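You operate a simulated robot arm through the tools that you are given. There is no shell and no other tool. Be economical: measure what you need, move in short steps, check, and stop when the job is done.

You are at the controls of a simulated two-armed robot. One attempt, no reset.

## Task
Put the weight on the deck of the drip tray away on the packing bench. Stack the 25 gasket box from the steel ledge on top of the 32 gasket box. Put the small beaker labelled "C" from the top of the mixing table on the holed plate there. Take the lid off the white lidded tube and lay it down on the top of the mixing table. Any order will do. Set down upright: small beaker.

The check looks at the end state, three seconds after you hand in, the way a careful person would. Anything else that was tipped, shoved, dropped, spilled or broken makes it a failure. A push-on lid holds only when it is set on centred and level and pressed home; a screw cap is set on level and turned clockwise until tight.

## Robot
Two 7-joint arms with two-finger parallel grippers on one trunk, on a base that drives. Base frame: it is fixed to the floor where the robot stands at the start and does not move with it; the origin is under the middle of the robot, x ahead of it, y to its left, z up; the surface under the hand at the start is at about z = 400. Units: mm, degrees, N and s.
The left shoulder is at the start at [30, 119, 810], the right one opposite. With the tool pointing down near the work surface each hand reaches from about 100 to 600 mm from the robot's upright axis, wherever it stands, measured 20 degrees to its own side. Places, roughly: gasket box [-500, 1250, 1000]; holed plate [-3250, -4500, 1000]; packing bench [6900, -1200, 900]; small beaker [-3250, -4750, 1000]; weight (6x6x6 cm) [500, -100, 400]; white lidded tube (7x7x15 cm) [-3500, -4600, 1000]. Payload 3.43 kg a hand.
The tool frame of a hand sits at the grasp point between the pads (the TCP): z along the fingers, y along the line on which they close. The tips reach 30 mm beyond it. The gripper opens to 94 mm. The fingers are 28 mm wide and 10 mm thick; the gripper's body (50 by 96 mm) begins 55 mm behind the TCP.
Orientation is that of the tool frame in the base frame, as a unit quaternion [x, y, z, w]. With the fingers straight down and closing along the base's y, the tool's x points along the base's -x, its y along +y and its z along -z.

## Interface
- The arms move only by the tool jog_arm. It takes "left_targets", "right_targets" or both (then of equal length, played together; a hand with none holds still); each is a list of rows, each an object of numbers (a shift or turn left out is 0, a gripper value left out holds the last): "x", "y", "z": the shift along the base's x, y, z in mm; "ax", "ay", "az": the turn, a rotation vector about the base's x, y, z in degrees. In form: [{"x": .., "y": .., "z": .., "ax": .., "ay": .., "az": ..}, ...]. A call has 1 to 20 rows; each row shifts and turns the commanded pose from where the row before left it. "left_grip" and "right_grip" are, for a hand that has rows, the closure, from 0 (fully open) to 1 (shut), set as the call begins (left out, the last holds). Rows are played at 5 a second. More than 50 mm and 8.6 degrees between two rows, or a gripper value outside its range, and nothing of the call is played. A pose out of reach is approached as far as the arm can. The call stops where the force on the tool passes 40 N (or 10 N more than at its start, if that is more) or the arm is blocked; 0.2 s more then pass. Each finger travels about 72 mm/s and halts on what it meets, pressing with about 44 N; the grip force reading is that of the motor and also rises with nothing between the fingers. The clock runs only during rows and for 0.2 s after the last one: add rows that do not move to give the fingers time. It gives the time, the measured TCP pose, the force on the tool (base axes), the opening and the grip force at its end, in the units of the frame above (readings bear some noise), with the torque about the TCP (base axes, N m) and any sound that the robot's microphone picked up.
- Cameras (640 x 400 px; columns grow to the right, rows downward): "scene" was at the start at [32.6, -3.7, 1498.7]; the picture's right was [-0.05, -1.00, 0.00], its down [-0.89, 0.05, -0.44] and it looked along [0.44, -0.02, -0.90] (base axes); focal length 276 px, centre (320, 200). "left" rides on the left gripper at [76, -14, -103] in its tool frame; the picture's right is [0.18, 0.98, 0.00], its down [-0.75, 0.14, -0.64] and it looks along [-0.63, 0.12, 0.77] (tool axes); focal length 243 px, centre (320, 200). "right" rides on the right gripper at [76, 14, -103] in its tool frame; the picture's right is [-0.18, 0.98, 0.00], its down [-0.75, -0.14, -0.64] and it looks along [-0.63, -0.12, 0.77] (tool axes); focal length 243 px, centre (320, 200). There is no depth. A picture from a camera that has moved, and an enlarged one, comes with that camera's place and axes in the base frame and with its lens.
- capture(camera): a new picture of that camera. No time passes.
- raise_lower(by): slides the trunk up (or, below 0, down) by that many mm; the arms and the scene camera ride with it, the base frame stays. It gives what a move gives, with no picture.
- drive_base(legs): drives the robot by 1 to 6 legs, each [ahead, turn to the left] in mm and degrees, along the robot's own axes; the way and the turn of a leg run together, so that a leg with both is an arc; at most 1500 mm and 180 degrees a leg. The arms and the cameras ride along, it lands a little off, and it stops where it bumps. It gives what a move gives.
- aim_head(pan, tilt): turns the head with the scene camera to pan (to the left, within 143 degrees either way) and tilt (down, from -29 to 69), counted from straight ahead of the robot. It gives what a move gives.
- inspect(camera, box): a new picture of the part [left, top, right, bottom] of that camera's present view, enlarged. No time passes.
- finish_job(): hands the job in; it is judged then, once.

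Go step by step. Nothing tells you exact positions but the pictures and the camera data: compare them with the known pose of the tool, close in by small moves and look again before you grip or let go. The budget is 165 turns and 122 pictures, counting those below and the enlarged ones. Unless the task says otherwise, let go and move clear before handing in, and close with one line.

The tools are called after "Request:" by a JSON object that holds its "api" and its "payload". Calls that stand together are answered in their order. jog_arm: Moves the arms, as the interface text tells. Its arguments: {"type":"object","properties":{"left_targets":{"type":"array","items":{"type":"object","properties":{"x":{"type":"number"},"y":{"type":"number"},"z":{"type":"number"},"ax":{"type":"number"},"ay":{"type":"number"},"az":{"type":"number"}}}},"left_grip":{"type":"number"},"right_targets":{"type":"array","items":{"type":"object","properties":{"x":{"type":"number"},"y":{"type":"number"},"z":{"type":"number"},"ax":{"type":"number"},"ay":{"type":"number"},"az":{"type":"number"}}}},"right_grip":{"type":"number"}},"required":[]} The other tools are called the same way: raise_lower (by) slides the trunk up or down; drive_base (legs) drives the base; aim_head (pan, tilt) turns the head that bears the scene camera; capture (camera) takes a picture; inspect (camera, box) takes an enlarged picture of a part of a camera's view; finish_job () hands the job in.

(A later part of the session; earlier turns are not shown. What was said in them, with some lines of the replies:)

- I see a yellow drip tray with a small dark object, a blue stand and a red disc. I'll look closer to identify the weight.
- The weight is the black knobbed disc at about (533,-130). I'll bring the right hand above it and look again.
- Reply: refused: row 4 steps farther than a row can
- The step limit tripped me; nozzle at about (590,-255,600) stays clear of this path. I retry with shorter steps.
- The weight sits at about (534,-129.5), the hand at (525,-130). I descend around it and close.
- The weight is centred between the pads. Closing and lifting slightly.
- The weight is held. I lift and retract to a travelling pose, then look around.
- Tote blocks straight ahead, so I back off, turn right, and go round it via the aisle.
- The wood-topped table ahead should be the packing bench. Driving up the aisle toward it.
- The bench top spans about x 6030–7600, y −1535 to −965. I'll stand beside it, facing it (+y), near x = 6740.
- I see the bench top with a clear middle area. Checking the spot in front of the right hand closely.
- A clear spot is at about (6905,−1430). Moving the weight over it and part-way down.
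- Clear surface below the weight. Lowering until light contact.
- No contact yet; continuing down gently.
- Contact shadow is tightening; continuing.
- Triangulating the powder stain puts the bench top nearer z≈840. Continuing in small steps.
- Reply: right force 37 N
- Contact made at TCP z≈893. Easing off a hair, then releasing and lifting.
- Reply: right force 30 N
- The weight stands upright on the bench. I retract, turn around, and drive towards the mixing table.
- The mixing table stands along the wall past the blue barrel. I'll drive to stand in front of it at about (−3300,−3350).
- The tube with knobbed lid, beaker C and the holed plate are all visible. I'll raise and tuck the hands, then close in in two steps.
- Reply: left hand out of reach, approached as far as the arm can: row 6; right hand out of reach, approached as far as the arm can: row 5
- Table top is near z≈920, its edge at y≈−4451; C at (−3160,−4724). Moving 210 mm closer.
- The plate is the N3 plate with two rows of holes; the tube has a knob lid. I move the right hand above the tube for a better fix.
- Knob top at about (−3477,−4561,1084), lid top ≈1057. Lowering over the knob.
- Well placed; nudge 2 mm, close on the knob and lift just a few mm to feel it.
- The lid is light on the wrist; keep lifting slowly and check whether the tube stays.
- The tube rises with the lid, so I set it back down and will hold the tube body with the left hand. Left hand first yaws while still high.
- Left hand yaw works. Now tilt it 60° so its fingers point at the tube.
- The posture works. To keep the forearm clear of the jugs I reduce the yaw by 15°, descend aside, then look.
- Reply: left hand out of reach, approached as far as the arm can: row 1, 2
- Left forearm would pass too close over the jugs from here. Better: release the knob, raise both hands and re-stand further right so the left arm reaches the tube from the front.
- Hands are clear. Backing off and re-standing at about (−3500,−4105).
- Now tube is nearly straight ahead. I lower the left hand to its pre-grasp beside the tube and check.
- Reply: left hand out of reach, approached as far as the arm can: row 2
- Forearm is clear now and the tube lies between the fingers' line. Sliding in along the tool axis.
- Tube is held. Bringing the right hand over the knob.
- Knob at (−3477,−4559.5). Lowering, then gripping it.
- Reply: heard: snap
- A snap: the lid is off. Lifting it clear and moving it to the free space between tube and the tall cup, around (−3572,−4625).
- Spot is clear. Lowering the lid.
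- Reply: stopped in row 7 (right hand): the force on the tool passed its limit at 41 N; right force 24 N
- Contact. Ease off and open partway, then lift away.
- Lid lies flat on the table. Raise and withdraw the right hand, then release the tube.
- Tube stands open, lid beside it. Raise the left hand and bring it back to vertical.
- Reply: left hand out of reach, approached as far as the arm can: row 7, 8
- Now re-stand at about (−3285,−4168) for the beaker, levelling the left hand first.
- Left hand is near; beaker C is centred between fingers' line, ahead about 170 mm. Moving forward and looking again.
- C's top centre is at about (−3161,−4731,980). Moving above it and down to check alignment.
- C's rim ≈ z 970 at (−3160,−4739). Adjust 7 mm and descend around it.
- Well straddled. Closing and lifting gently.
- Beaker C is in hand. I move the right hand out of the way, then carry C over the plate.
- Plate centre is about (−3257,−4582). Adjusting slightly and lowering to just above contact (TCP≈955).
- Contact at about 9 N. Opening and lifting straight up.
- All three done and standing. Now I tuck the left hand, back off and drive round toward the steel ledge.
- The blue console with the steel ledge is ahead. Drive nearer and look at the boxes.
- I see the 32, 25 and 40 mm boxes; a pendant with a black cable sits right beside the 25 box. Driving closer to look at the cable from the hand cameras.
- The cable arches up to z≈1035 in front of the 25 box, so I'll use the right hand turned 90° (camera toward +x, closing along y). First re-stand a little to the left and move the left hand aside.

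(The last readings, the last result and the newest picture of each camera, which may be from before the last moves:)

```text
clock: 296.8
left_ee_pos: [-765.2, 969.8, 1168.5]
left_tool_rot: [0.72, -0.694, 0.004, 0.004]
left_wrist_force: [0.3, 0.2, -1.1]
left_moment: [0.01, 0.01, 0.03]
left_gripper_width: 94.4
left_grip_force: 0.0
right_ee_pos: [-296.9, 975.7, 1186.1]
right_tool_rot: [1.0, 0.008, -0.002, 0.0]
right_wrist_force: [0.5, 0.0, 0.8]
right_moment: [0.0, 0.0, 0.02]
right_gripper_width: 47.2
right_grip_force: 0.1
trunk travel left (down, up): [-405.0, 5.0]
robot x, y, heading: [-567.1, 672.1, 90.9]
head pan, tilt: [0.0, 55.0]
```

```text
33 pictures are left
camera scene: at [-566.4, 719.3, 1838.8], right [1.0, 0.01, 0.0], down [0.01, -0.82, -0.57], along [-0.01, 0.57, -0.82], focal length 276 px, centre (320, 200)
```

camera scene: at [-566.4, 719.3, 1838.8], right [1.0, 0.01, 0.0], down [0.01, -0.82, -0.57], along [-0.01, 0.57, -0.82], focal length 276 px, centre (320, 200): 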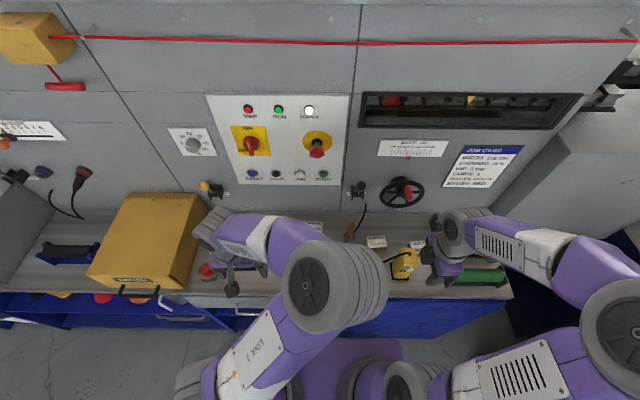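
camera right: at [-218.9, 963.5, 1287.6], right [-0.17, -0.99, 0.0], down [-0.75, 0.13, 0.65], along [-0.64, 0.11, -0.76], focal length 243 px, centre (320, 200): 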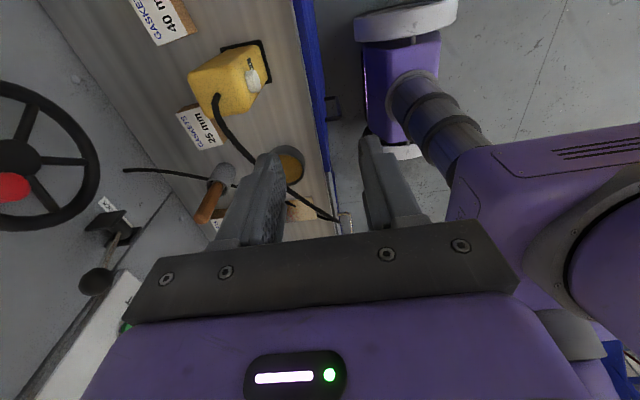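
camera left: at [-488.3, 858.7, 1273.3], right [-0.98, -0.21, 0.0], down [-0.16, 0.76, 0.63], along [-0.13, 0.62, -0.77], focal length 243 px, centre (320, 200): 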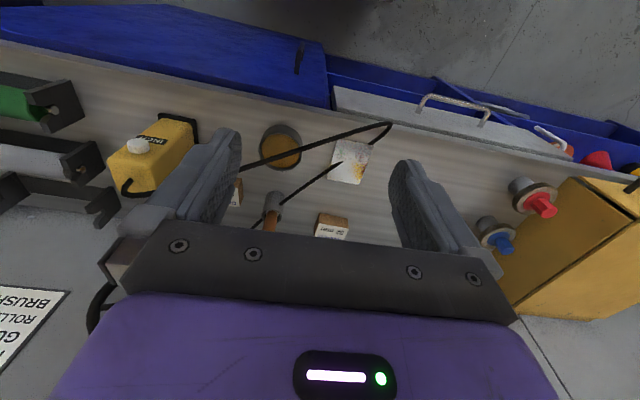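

The left elbow sits in the middle, where the right forearm must pass. I'll try to swing it outward by yawing and shifting the left hand.

Request:
{"api": "jog_arm", "payload": {"left_targets": [{"x": -15, "az": -8}, {"x": -15, "az": -8}, {"x": -15, "az": -8}, {"x": -15, "az": -8}, {"x": -15, "az": -8}, {"x": -15, "az": -8}, {"x": -15, "az": -8}, {"x": -15, "az": -8}, {"x": -15, "az": -8}, {}]}}

Request:
{"api": "capture", "payload": {"camera": "scene"}}

```text
clock: 299.0
left_ee_pos: [-898.7, 970.8, 1169.0]
left_tool_rot: [-0.174, 0.985, 0.0, -0.005]
left_wrist_force: [-0.1, 0.3, 0.0]
left_moment: [0.0, -0.01, -0.02]
left_gripper_width: 94.0
left_grip_force: 0.1
right_ee_pos: [-296.6, 975.7, 1185.2]
right_tool_rot: [1.0, 0.007, -0.003, 0.001]
right_wrist_force: [-0.7, 0.1, -0.6]
right_moment: [0.01, 0.01, 0.01]
right_gripper_width: 47.0
right_grip_force: 0.2
trunk travel left (down, up): [-405.0, 5.0]
robot x, y, heading: [-563.2, 675.1, 90.9]
head pan, tilt: [0.0, 55.0]
```

```text
32 pictures are left
camera scene: at [-565.8, 719.3, 1838.8], right [1.0, 0.01, 0.0], down [0.01, -0.82, -0.57], along [-0.01, 0.57, -0.82], focal length 276 px, centre (320, 200)
```

scene: 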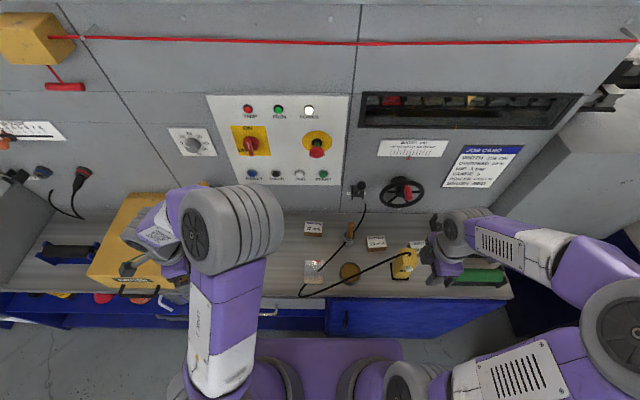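

Now the middle is free and all boxes are visible. Zooming for exact positions.

Request:
{"api": "inspect", "payload": {"camera": "scene", "box": [290, 190, 450, 300]}}

```text
3.64 times, centred on (370, 245) of scene
camera zoom: at [-565.8, 719.3, 1838.8], right [1.0, 0.01, 0.0], down [0.01, -0.82, -0.57], along [-0.01, 0.57, -0.82], focal length 1005 px, centre (138, 36)
```

zoom: 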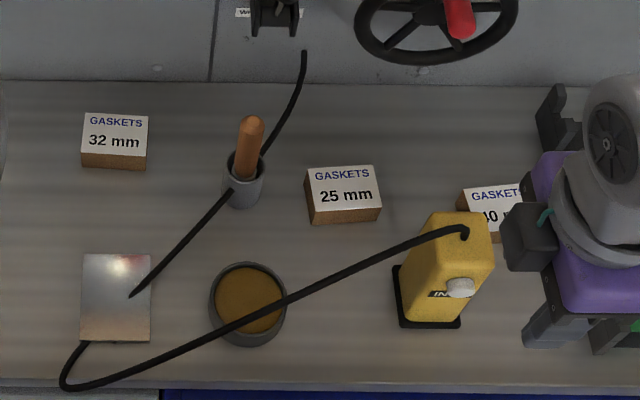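

Box 25: centre ≈(−363,1182), yawed ≈+4.5°; box 32: centre ≈(−600,1244), yawed ≈−4°. Moving the right hand above box 25.

Request:
{"api": "jog_arm", "payload": {"right_targets": [{"x": -13.4, "y": 41, "az": 3.5}, {"x": -13.4, "y": 41}, {"x": -13.4, "y": 41}, {"x": -13.4, "y": 41}, {"x": -13.4, "y": 41}, {"z": -40}, {"z": -30}, {}], "right_grip": 0.1}}

Request:
{"api": "capture", "payload": {"camera": "right"}}

Request:
{"api": "inspect", "payload": {"camera": "scene", "box": [290, 190, 450, 300]}}

```text
clock: 300.8
left_ee_pos: [-898.9, 970.1, 1168.0]
left_tool_rot: [-0.175, 0.984, -0.001, -0.005]
left_wrist_force: [-0.6, -0.1, -0.5]
left_moment: [0.02, -0.04, 0.01]
left_gripper_width: 94.0
left_grip_force: 0.1
right_ee_pos: [-363.8, 1178.8, 1116.3]
right_tool_rot: [0.999, 0.037, -0.003, 0.001]
right_wrist_force: [-0.2, -0.7, 0.5]
right_moment: [-0.02, 0.03, 0.0]
right_gripper_width: 84.6
right_grip_force: 0.2
trunk travel left (down, up): [-405.0, 5.0]
robot x, y, heading: [-564.7, 674.6, 90.9]
head pan, tilt: [0.0, 55.0]
```

```text
30 pictures are left
camera right: at [-284.8, 1171.8, 1217.9], right [-0.11, -0.99, 0.0], down [-0.76, 0.09, 0.65], along [-0.64, 0.07, -0.76], focal length 243 px, centre (320, 200)
```

right: 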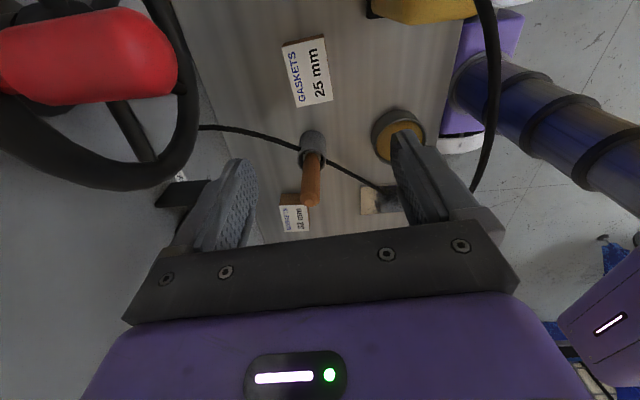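

```text
3.64 times, centred on (370, 245) of scene
camera zoom: at [-566.6, 718.8, 1838.9], right [1.0, 0.01, 0.0], down [0.01, -0.82, -0.57], along [-0.01, 0.57, -0.82], focal length 1005 px, centre (138, 36)
```

zoom: 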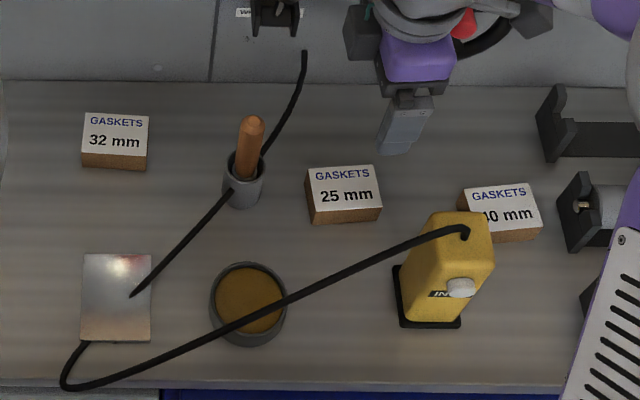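

The wheel's red knob is near (−291,1250,1120), so I'll grip box 25 slightly left of centre (x≈−367). Descending first with y held back, then check.

Request:
{"api": "jog_arm", "payload": {"right_targets": [{"x": -4, "y": -3}, {"z": -30}, {"z": -30}, {"z": -30}, {"z": -30}, {"z": -25}, {}]}}

Request:
{"api": "capture", "payload": {"camera": "right"}}

Request:
{"api": "inspect", "payload": {"camera": "scene", "box": [290, 190, 450, 300]}}

```text
clock: 302.4
left_ee_pos: [-898.9, 968.6, 1169.4]
left_tool_rot: [-0.176, 0.984, 0.001, -0.005]
left_wrist_force: [0.7, 0.6, -0.2]
left_moment: [0.02, 0.0, 0.0]
left_gripper_width: 94.2
left_grip_force: 0.1
right_ee_pos: [-366.9, 1175.9, 970.0]
right_tool_rot: [0.999, 0.038, -0.002, 0.0]
right_wrist_force: [0.2, -0.6, 0.2]
right_moment: [0.04, 0.03, -0.01]
right_gripper_width: 84.4
right_grip_force: 0.0
trunk travel left (down, up): [-405.0, 5.0]
robot x, y, heading: [-566.0, 679.2, 90.8]
head pan, tilt: [0.0, 55.0]
```

```text
28 pictures are left
camera right: at [-288.1, 1167.4, 1071.5], right [-0.11, -0.99, 0.0], down [-0.76, 0.09, 0.65], along [-0.64, 0.07, -0.76], focal length 243 px, centre (320, 200)
```

right: 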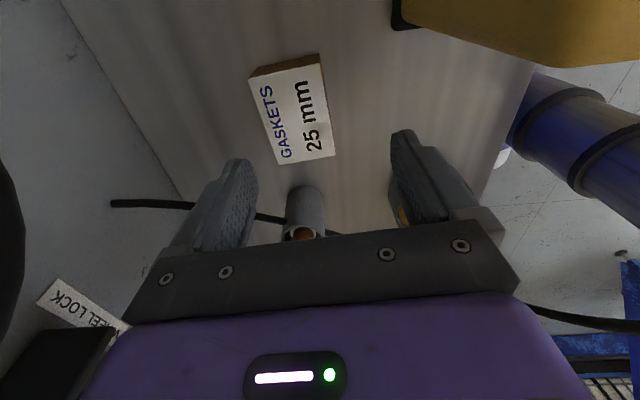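

```text
3.64 times, centred on (370, 245) of scene
camera zoom: at [-566.6, 719.0, 1838.9], right [1.0, 0.01, 0.0], down [0.01, -0.82, -0.57], along [-0.01, 0.57, -0.82], focal length 1005 px, centre (138, 36)
```

zoom: 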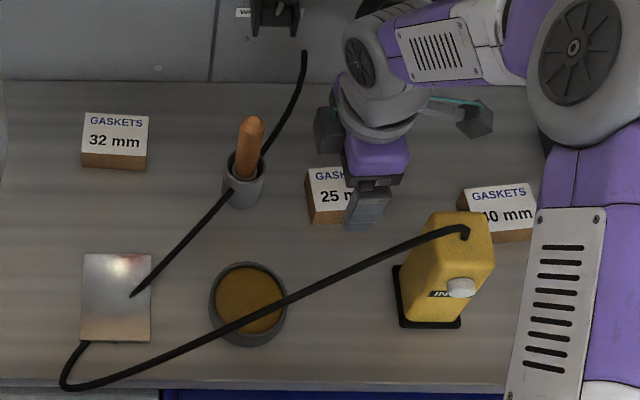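

Box 25 is at about (−363,1194), same yaw as the hand. Lower to 940, shift to y=1194, then straddle it.

Request:
{"api": "jog_arm", "payload": {"right_targets": [{"z": -30}, {"y": 18}, {}]}}

Request:
{"api": "capture", "payload": {"camera": "right"}}

```text
clock: 303.2
left_ee_pos: [-898.4, 969.7, 1169.2]
left_tool_rot: [-0.176, 0.984, 0.0, -0.005]
left_wrist_force: [-0.3, 0.3, 0.7]
left_moment: [0.0, 0.01, 0.01]
left_gripper_width: 94.0
left_grip_force: 0.1
right_ee_pos: [-367.2, 1195.1, 940.0]
right_tool_rot: [0.999, 0.038, -0.003, 0.001]
right_wrist_force: [0.5, 0.0, 0.4]
right_moment: [0.01, 0.02, 0.01]
right_gripper_width: 84.3
right_grip_force: 0.1
trunk travel left (down, up): [-405.0, 5.0]
robot x, y, heading: [-564.1, 682.1, 91.0]
head pan, tilt: [0.0, 55.0]
```

```text
26 pictures are left
camera right: at [-288.7, 1186.6, 1042.0], right [-0.11, -0.99, 0.0], down [-0.76, 0.09, 0.65], along [-0.64, 0.07, -0.76], focal length 243 px, centre (320, 200)
```

right: 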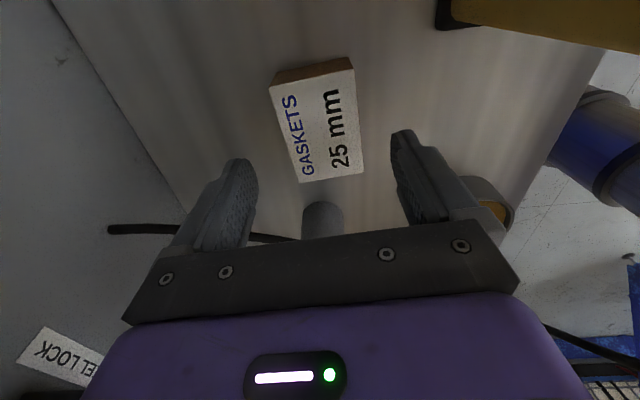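

Centred. Descending and closing.

Request:
{"api": "jog_arm", "payload": {"right_targets": [{"z": -20}, {"z": -15}, {"z": -10}, {}]}}

Request:
{"api": "capture", "payload": {"camera": "right"}}

```text
clock: 304.2
left_ee_pos: [-898.8, 969.8, 1167.9]
left_tool_rot: [-0.176, 0.984, 0.001, -0.005]
left_wrist_force: [0.6, -0.2, -0.4]
left_moment: [-0.04, -0.01, -0.03]
left_gripper_width: 94.1
left_grip_force: 0.0
right_ee_pos: [-367.5, 1194.7, 894.3]
right_tool_rot: [0.999, 0.038, -0.003, 0.001]
right_wrist_force: [-0.1, 0.8, 0.0]
right_moment: [0.01, 0.01, 0.0]
right_gripper_width: 84.5
right_grip_force: 0.1
trunk travel left (down, up): [-405.0, 5.0]
robot x, y, heading: [-566.0, 674.0, 90.7]
head pan, tilt: [0.0, 55.0]
```

```text
25 pictures are left
camera right: at [-289.2, 1187.4, 996.8], right [-0.11, -0.99, 0.0], down [-0.76, 0.09, 0.65], along [-0.64, 0.07, -0.76], focal length 243 px, centre (320, 200)
```

right: 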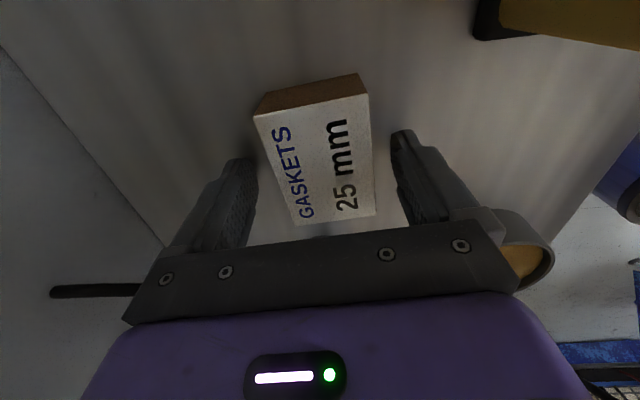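

Request:
{"api": "jog_arm", "payload": {"right_targets": [{"z": -3}, {}, {}, {}, {}], "right_grip": 1}}

Request:
{"api": "jog_arm", "payload": {"right_targets": [{"z": 10}, {"z": 10}, {}]}}

Request:
{"api": "capture", "payload": {"camera": "right"}}

```text
clock: 305.4
left_ee_pos: [-898.9, 969.0, 1168.1]
left_tool_rot: [-0.176, 0.984, 0.0, -0.005]
left_wrist_force: [0.8, -1.1, -0.1]
left_moment: [-0.02, 0.02, 0.0]
left_gripper_width: 93.8
left_grip_force: 0.2
right_ee_pos: [-366.5, 1195.5, 892.2]
right_tool_rot: [0.999, 0.038, -0.003, 0.001]
right_wrist_force: [-0.3, 0.5, 5.8]
right_moment: [-0.02, -0.02, -0.01]
right_gripper_width: 53.4
right_grip_force: 44.1
trunk travel left (down, up): [-405.0, 5.0]
robot x, y, heading: [-568.0, 676.2, 90.6]
head pan, tilt: [0.0, 55.0]
```

```text
clock: 306.2
left_ee_pos: [-898.8, 970.6, 1168.4]
left_tool_rot: [-0.174, 0.985, -0.001, -0.006]
left_wrist_force: [0.2, -0.4, -0.1]
left_moment: [-0.01, 0.03, 0.05]
left_gripper_width: 94.0
left_grip_force: 0.0
right_ee_pos: [-366.9, 1195.0, 911.3]
right_tool_rot: [0.999, 0.038, -0.003, 0.001]
right_wrist_force: [0.0, 0.9, -0.9]
right_moment: [0.02, 0.02, 0.06]
right_gripper_width: 53.4
right_grip_force: 43.9
trunk travel left (down, up): [-405.0, 5.0]
robot x, y, heading: [-565.0, 677.8, 90.9]
head pan, tilt: [0.0, 55.0]
```

```text
24 pictures are left
camera right: at [-288.9, 1187.9, 1013.5], right [-0.11, -0.99, 0.0], down [-0.76, 0.09, 0.65], along [-0.64, 0.07, -0.76], focal length 243 px, centre (320, 200)
```

right: 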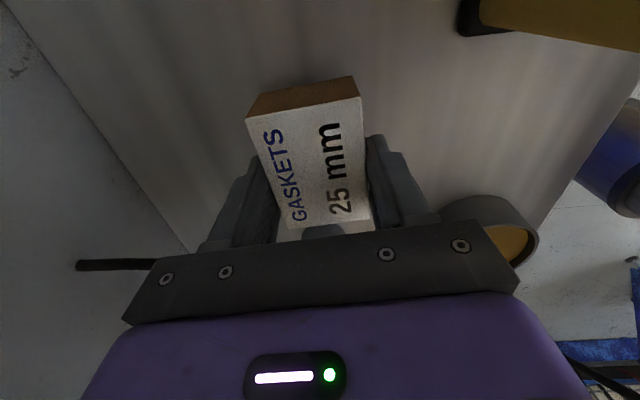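

Box 25 is held (tips were right at the ledge, z≈862). Retrace: back off in y, rise over the stick, then traverse toward box 32 with −8.4° yaw.

Request:
{"api": "jog_arm", "payload": {"right_targets": [{"z": 20}, {"z": 10, "y": -9}, {"y": -10}, {"z": 35}, {"z": 35}, {"z": 35}, {"z": 34}, {"x": -40}, {"x": -40}, {"x": -40, "az": -4.2}, {"x": -40, "az": -4.2}, {"x": -40}, {"x": -40}, {}]}}

Request:
{"api": "capture", "payload": {"camera": "scene"}}

Request:
{"api": "capture", "payload": {"camera": "right"}}

```text
clock: 309.2
left_ee_pos: [-898.0, 970.0, 1168.2]
left_tool_rot: [-0.175, 0.985, -0.001, -0.005]
left_wrist_force: [-0.5, -0.1, 0.0]
left_moment: [0.0, 0.03, -0.01]
left_gripper_width: 94.0
left_grip_force: 0.0
right_ee_pos: [-606.7, 1176.8, 1082.9]
right_tool_rot: [0.999, -0.036, -0.004, 0.001]
right_wrist_force: [-0.8, 0.6, -0.9]
right_moment: [-0.01, 0.02, 0.02]
right_gripper_width: 53.6
right_grip_force: 44.0
trunk travel left (down, up): [-405.0, 5.0]
robot x, y, heading: [-563.8, 674.0, 90.8]
head pan, tilt: [0.0, 55.0]
```

```text
23 pictures are left
camera scene: at [-565.2, 719.3, 1838.8], right [1.0, 0.01, 0.0], down [0.01, -0.82, -0.57], along [-0.01, 0.57, -0.82], focal length 276 px, centre (320, 200)
```

scene: 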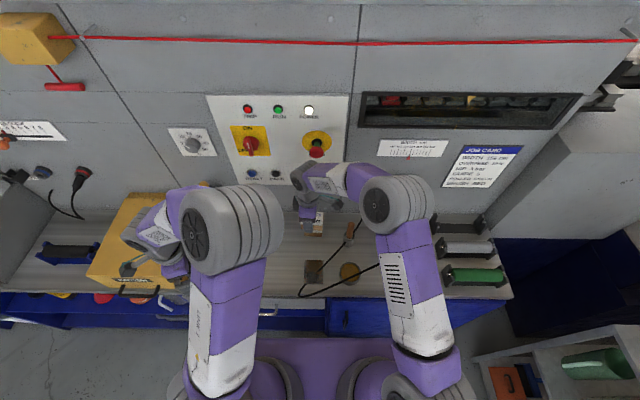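

```text
22 pictures are left
camera right: at [-529.6, 1158.2, 1185.1], right [-0.25, -0.97, 0.0], down [-0.74, 0.2, 0.65], along [-0.63, 0.16, -0.76], focal length 243 px, centre (320, 200)
```

right: 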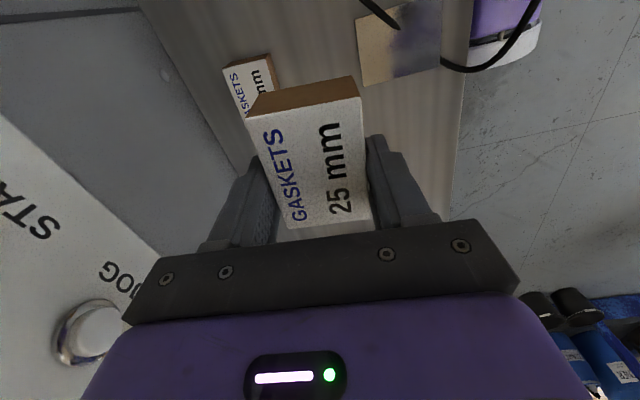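

Clear so far. Descend to z=960 here, then look at box 32.

Request:
{"api": "jog_arm", "payload": {"right_targets": [{"z": -40}, {"z": -40}, {"z": -43}, {}]}}

Request:
{"api": "capture", "payload": {"camera": "right"}}

Request:
{"api": "inspect", "payload": {"camera": "scene", "box": [240, 150, 400, 260]}}

```text
clock: 310.2
left_ee_pos: [-899.3, 969.7, 1168.5]
left_tool_rot: [-0.175, 0.985, 0.0, -0.006]
left_wrist_force: [0.4, -0.6, 0.0]
left_moment: [0.02, -0.03, 0.0]
left_gripper_width: 94.3
left_grip_force: 0.0
right_ee_pos: [-607.7, 1176.9, 959.1]
right_tool_rot: [0.999, -0.036, -0.003, -0.001]
right_wrist_force: [0.3, -0.2, -0.4]
right_moment: [-0.01, 0.03, 0.0]
right_gripper_width: 53.3
right_grip_force: 44.1
trunk travel left (down, up): [-405.0, 5.0]
robot x, y, heading: [-567.0, 677.1, 91.1]
head pan, tilt: [0.0, 55.0]
```

```text
21 pictures are left
camera right: at [-531.3, 1157.5, 1061.6], right [-0.25, -0.97, 0.0], down [-0.74, 0.19, 0.65], along [-0.63, 0.16, -0.76], focal length 243 px, centre (320, 200)
```

right: 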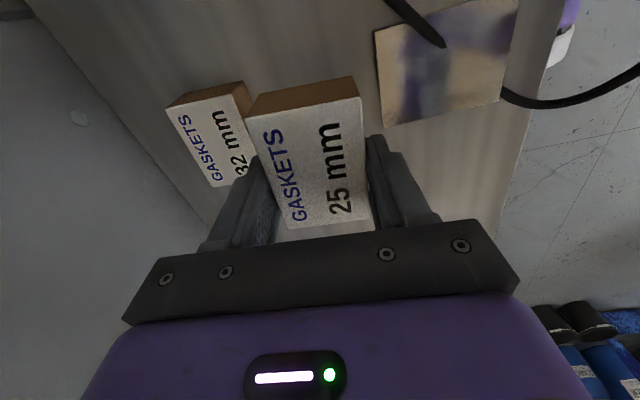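

```text
3.64 times, centred on (320, 205) of scene
camera zoom: at [-566.2, 718.9, 1838.9], right [1.0, 0.01, 0.0], down [0.01, -0.82, -0.57], along [-0.01, 0.57, -0.82], focal length 1005 px, centre (320, 182)
```

zoom: 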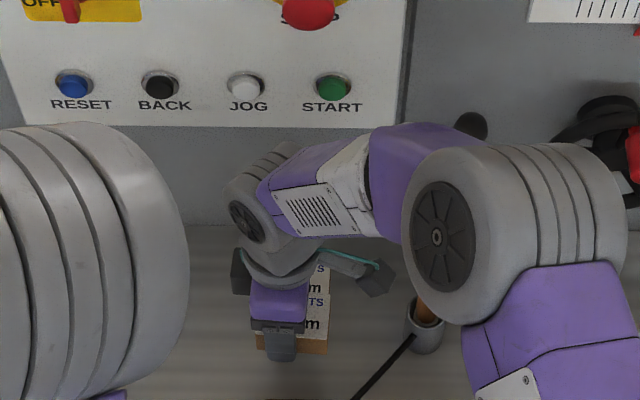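

x is already aligned with box 32 (+x edges at about −567); needs +79 mm in y. Moving in and checking.

Request:
{"api": "jog_arm", "payload": {"right_targets": [{"y": 20}, {"y": 20}, {"y": 20}, {"y": 19}, {}]}}

Request:
{"api": "capture", "payload": {"camera": "right"}}

Request:
{"api": "inspect", "payload": {"camera": "scene", "box": [240, 150, 400, 260]}}

```text
clock: 311.4
left_ee_pos: [-899.1, 969.7, 1167.6]
left_tool_rot: [-0.176, 0.984, 0.0, -0.006]
left_wrist_force: [0.2, -0.4, 0.1]
left_moment: [0.01, 0.0, 0.03]
left_gripper_width: 94.0
left_grip_force: 0.1
right_ee_pos: [-607.5, 1255.1, 959.7]
right_tool_rot: [0.999, -0.035, -0.003, 0.001]
right_wrist_force: [-0.1, -0.5, -0.5]
right_moment: [-0.01, 0.01, -0.02]
right_gripper_width: 53.2
right_grip_force: 44.0
trunk travel left (down, up): [-405.0, 5.0]
robot x, y, heading: [-568.5, 675.5, 90.7]
head pan, tilt: [0.0, 55.0]
```

```text
19 pictures are left
camera right: at [-531.0, 1235.7, 1061.3], right [-0.25, -0.97, 0.0], down [-0.74, 0.2, 0.65], along [-0.63, 0.16, -0.76], focal length 243 px, centre (320, 200)
```

right: 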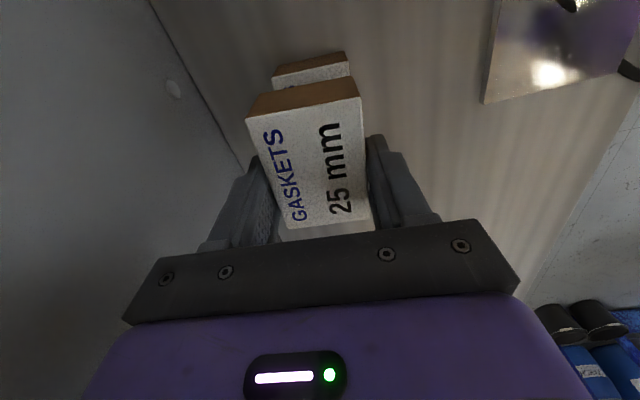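

```text
3.64 times, centred on (320, 205) of scene
camera zoom: at [-566.4, 719.0, 1838.9], right [1.0, 0.01, 0.0], down [0.01, -0.82, -0.57], along [-0.01, 0.57, -0.82], focal length 1005 px, centre (320, 182)
```

zoom: 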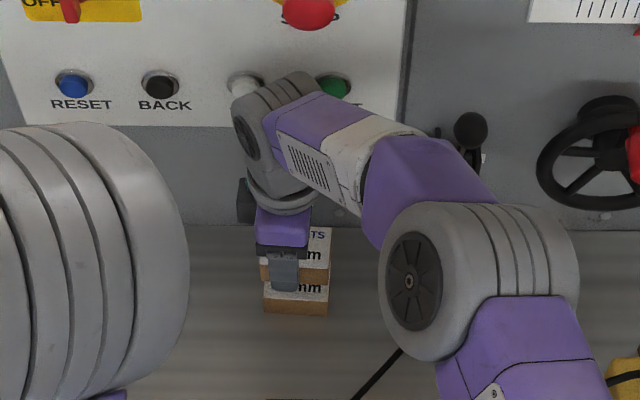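

Aligned within a couple of mm. Lowering slowly onto box 32.

Request:
{"api": "jog_arm", "payload": {"right_targets": [{"y": -1, "z": -12}, {"z": -10}, {"z": -8}, {}]}}

Request:
{"api": "capture", "payload": {"camera": "right"}}

Request:
{"api": "inspect", "payload": {"camera": "scene", "box": [280, 190, 360, 250]}}

```text
clock: 312.4
left_ee_pos: [-899.1, 968.9, 1167.7]
left_tool_rot: [-0.174, 0.985, 0.0, -0.005]
left_wrist_force: [-0.1, -0.2, -0.1]
left_moment: [0.03, 0.01, 0.02]
left_gripper_width: 93.9
left_grip_force: 0.0
right_ee_pos: [-607.3, 1254.8, 928.0]
right_tool_rot: [0.999, -0.035, -0.003, 0.0]
right_wrist_force: [0.2, -0.4, -0.7]
right_moment: [0.01, -0.01, -0.03]
right_gripper_width: 53.5
right_grip_force: 44.2
trunk travel left (down, up): [-405.0, 5.0]
robot x, y, heading: [-566.0, 677.1, 90.5]
head pan, tilt: [0.0, 55.0]
```

```text
17 pictures are left
camera right: at [-530.2, 1235.8, 1030.7], right [-0.25, -0.97, 0.0], down [-0.74, 0.2, 0.65], along [-0.63, 0.16, -0.76], focal length 243 px, centre (320, 200)
```

right: 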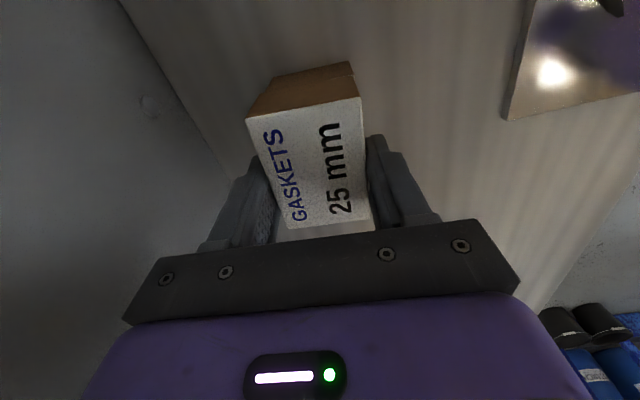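

```text
6.67 times, centred on (320, 220) of scene
camera zoom: at [-566.4, 719.3, 1838.8], right [1.0, 0.01, 0.0], down [0.01, -0.82, -0.57], along [-0.01, 0.57, -0.82], focal length 1843 px, centre (320, 67)
```

zoom: 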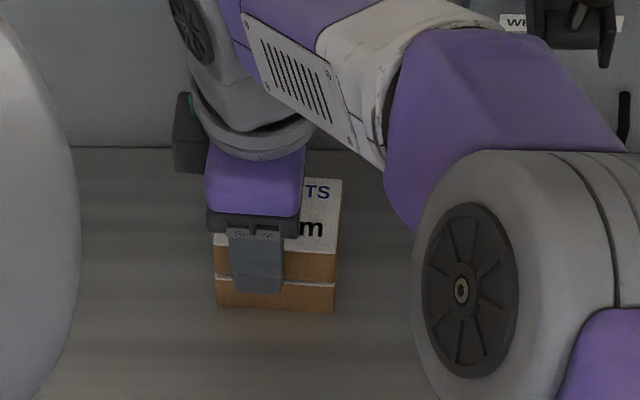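

Nearly touching and well aligned. A few more 1 mm steps.

Request:
{"api": "jog_arm", "payload": {"right_targets": [{"z": -1}, {"z": -1}, {"z": -1}, {"z": -1}, {}]}}

```text
clock: 313.6
left_ee_pos: [-898.5, 966.8, 1169.4]
left_tool_rot: [-0.176, 0.984, 0.001, -0.006]
left_wrist_force: [0.5, 0.0, 0.2]
left_moment: [0.01, 0.01, 0.02]
left_gripper_width: 94.0
left_grip_force: 0.0
right_ee_pos: [-606.8, 1255.0, 925.6]
right_tool_rot: [0.999, -0.035, -0.004, -0.003]
right_wrist_force: [1.9, -0.2, 28.7]
right_moment: [-0.25, -0.35, 0.0]
right_gripper_width: 53.4
right_grip_force: 43.8
trunk travel left (down, up): [-405.0, 5.0]
robot x, y, heading: [-568.4, 678.9, 90.6]
head pan, tilt: [0.0, 55.0]
```

Contact. Ease up 2 mm and open.

Request:
{"api": "jog_arm", "payload": {"right_targets": [{"z": 2}, {}]}}

Request:
{"api": "jog_arm", "payload": {"right_targets": [{}, {}, {}], "right_grip": 0.25}}

Request:
{"api": "capture", "payload": {"camera": "right"}}

```text
clock: 314.2
left_ee_pos: [-899.7, 969.6, 1168.5]
left_tool_rot: [-0.176, 0.984, 0.0, -0.005]
left_wrist_force: [0.6, -0.2, -0.3]
left_moment: [-0.03, 0.01, -0.02]
left_gripper_width: 94.0
left_grip_force: 0.1
right_ee_pos: [-606.2, 1254.7, 926.9]
right_tool_rot: [0.999, -0.035, -0.003, -0.002]
right_wrist_force: [0.4, 5.2, 20.6]
right_moment: [0.18, -0.12, 0.05]
right_gripper_width: 53.7
right_grip_force: 44.0
trunk travel left (down, up): [-405.0, 5.0]
robot x, y, heading: [-567.6, 676.4, 91.0]
head pan, tilt: [0.0, 55.0]
```

```text
clock: 315.0
left_ee_pos: [-899.4, 969.8, 1169.9]
left_tool_rot: [-0.176, 0.984, -0.001, -0.005]
left_wrist_force: [0.2, -0.4, 0.3]
left_moment: [0.01, -0.02, 0.01]
left_gripper_width: 94.1
left_grip_force: 0.1
right_ee_pos: [-606.2, 1253.8, 925.6]
right_tool_rot: [0.999, -0.035, -0.003, 0.001]
right_wrist_force: [0.3, -0.6, 0.1]
right_moment: [-0.02, 0.0, 0.01]
right_gripper_width: 70.5
right_grip_force: 0.0
trunk travel left (down, up): [-405.0, 5.0]
robot x, y, heading: [-567.3, 679.2, 90.7]
head pan, tilt: [0.0, 55.0]
```

```text
15 pictures are left
camera right: at [-530.5, 1235.7, 1027.6], right [-0.25, -0.97, 0.0], down [-0.74, 0.2, 0.65], along [-0.63, 0.16, -0.76], focal length 243 px, centre (320, 200)
```

right: 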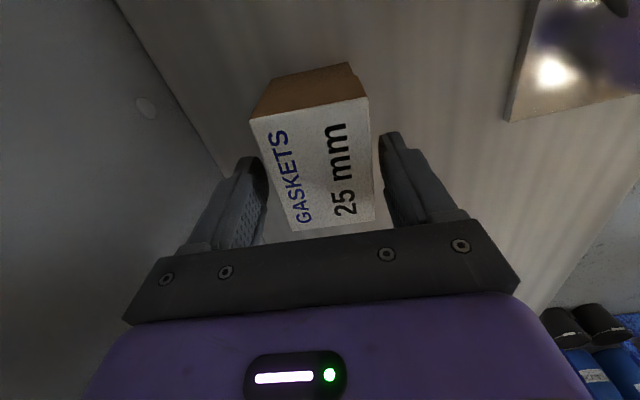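

Released. Lift straight up, back away in y, then rise and retract.

Request:
{"api": "jog_arm", "payload": {"right_targets": [{"z": 10}, {"z": 20}, {"z": 30}, {"y": -30}, {"y": -30}, {"y": -20, "z": 30}, {"z": 40}, {"z": 40}, {"y": -40}, {"y": -40}, {}]}}

Request:
{"api": "inspect", "payload": {"camera": "scene", "box": [280, 190, 440, 300]}}

```text
clock: 317.4
left_ee_pos: [-899.8, 971.0, 1167.8]
left_tool_rot: [-0.175, 0.985, -0.001, -0.005]
left_wrist_force: [0.4, 0.3, -0.3]
left_moment: [-0.01, 0.05, 0.02]
left_gripper_width: 94.0
left_grip_force: 0.1
right_ee_pos: [-607.2, 1095.0, 1095.9]
right_tool_rot: [0.999, -0.036, -0.002, 0.0]
right_wrist_force: [0.1, 0.3, 0.8]
right_moment: [-0.01, 0.02, 0.02]
right_gripper_width: 70.6
right_grip_force: 0.0
trunk travel left (down, up): [-405.0, 5.0]
robot x, y, heading: [-566.3, 678.4, 90.9]
head pan, tilt: [0.0, 55.0]
```

```text
3.64 times, centred on (360, 245) of scene
camera zoom: at [-566.4, 720.3, 1838.8], right [1.0, 0.01, 0.0], down [0.01, -0.82, -0.57], along [-0.01, 0.57, -0.82], focal length 1005 px, centre (174, 36)
```

zoom: 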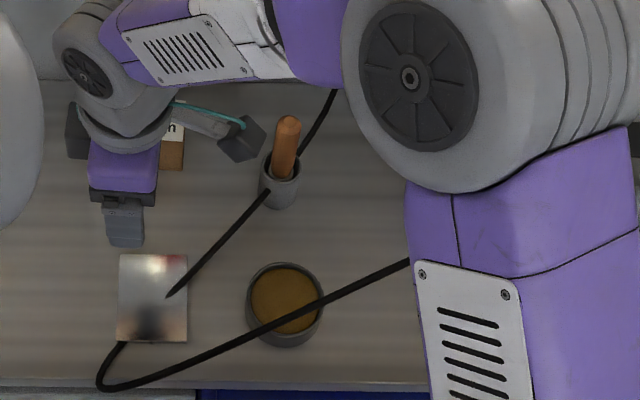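

Rise a bit more and back the robot away, then look at the final stack.

Request:
{"api": "jog_arm", "payload": {"right_targets": [{"z": 40}, {"z": 40}, {}]}}

Request:
{"api": "drive_base", "payload": {"legs": [[-450, 0]]}}

Request:
{"api": "aim_head", "payload": {"pan": 0, "tilt": 40}}

Request:
{"api": "inspect", "payload": {"camera": "scene", "box": [250, 150, 450, 290]}}

```text
clock: 318.2
left_ee_pos: [-899.5, 969.1, 1167.9]
left_tool_rot: [-0.176, 0.984, -0.001, -0.006]
left_wrist_force: [-0.7, -0.6, -0.1]
left_moment: [-0.02, 0.01, 0.01]
left_gripper_width: 94.1
left_grip_force: 0.0
right_ee_pos: [-607.6, 1094.4, 1173.8]
right_tool_rot: [0.999, -0.036, -0.003, 0.001]
right_wrist_force: [-0.4, -0.3, -0.2]
right_moment: [-0.02, 0.01, 0.02]
right_gripper_width: 70.4
right_grip_force: 0.1
trunk travel left (down, up): [-405.0, 5.0]
robot x, y, heading: [-565.4, 678.8, 90.8]
head pan, tilt: [0.0, 55.0]
```

```text
clock: 320.9
left_ee_pos: [-892.4, 517.9, 1168.6]
left_tool_rot: [-0.177, 0.984, -0.001, -0.005]
left_wrist_force: [0.3, 0.0, 0.0]
left_moment: [0.01, 0.01, -0.02]
left_gripper_width: 94.0
left_grip_force: 0.0
right_ee_pos: [-602.1, 643.9, 1174.5]
right_tool_rot: [0.999, -0.033, -0.003, 0.001]
right_wrist_force: [-0.2, -0.1, -0.3]
right_moment: [0.02, 0.02, 0.03]
right_gripper_width: 70.4
right_grip_force: 0.0
trunk travel left (down, up): [-405.0, 5.0]
robot x, y, heading: [-559.5, 226.5, 90.7]
head pan, tilt: [0.0, 55.0]
```

```text
clock: 321.7
left_ee_pos: [-892.3, 518.4, 1168.0]
left_tool_rot: [-0.177, 0.984, 0.0, -0.005]
left_wrist_force: [-0.7, 0.0, -0.3]
left_moment: [0.0, 0.02, 0.0]
left_gripper_width: 94.0
left_grip_force: 0.1
right_ee_pos: [-602.3, 641.8, 1175.1]
right_tool_rot: [0.999, -0.034, -0.003, 0.001]
right_wrist_force: [-0.1, -0.3, 0.0]
right_moment: [0.01, 0.01, 0.04]
right_gripper_width: 70.8
right_grip_force: 0.1
trunk travel left (down, up): [-405.0, 5.0]
robot x, y, heading: [-559.1, 227.6, 91.0]
head pan, tilt: [0.0, 40.0]
```

```text
2.86 times, centred on (350, 220) of scene
camera zoom: at [-559.7, 282.0, 1859.5], right [1.0, 0.02, 0.0], down [0.01, -0.64, -0.77], along [-0.01, 0.77, -0.64], focal length 790 px, centre (234, 143)
```

zoom: 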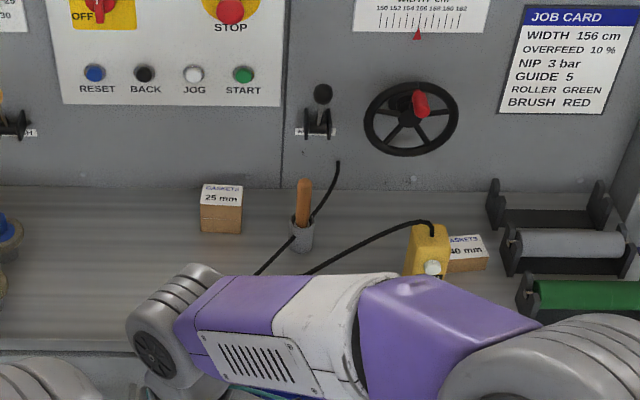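

The 25 box sits squarely on the 32 box, nothing around it looks disturbed, and both hands are clear. Handing in.

Request:
{"api": "finish_job", "payload": {}}

```text
The job is handed in.
```

The job is handed in with all four parts done: the weight is on the packing bench, the 25 gasket box is stacked on the 32, beaker C stands upright on the holed plate, and the tube's lid is off and lying on the mixing table.
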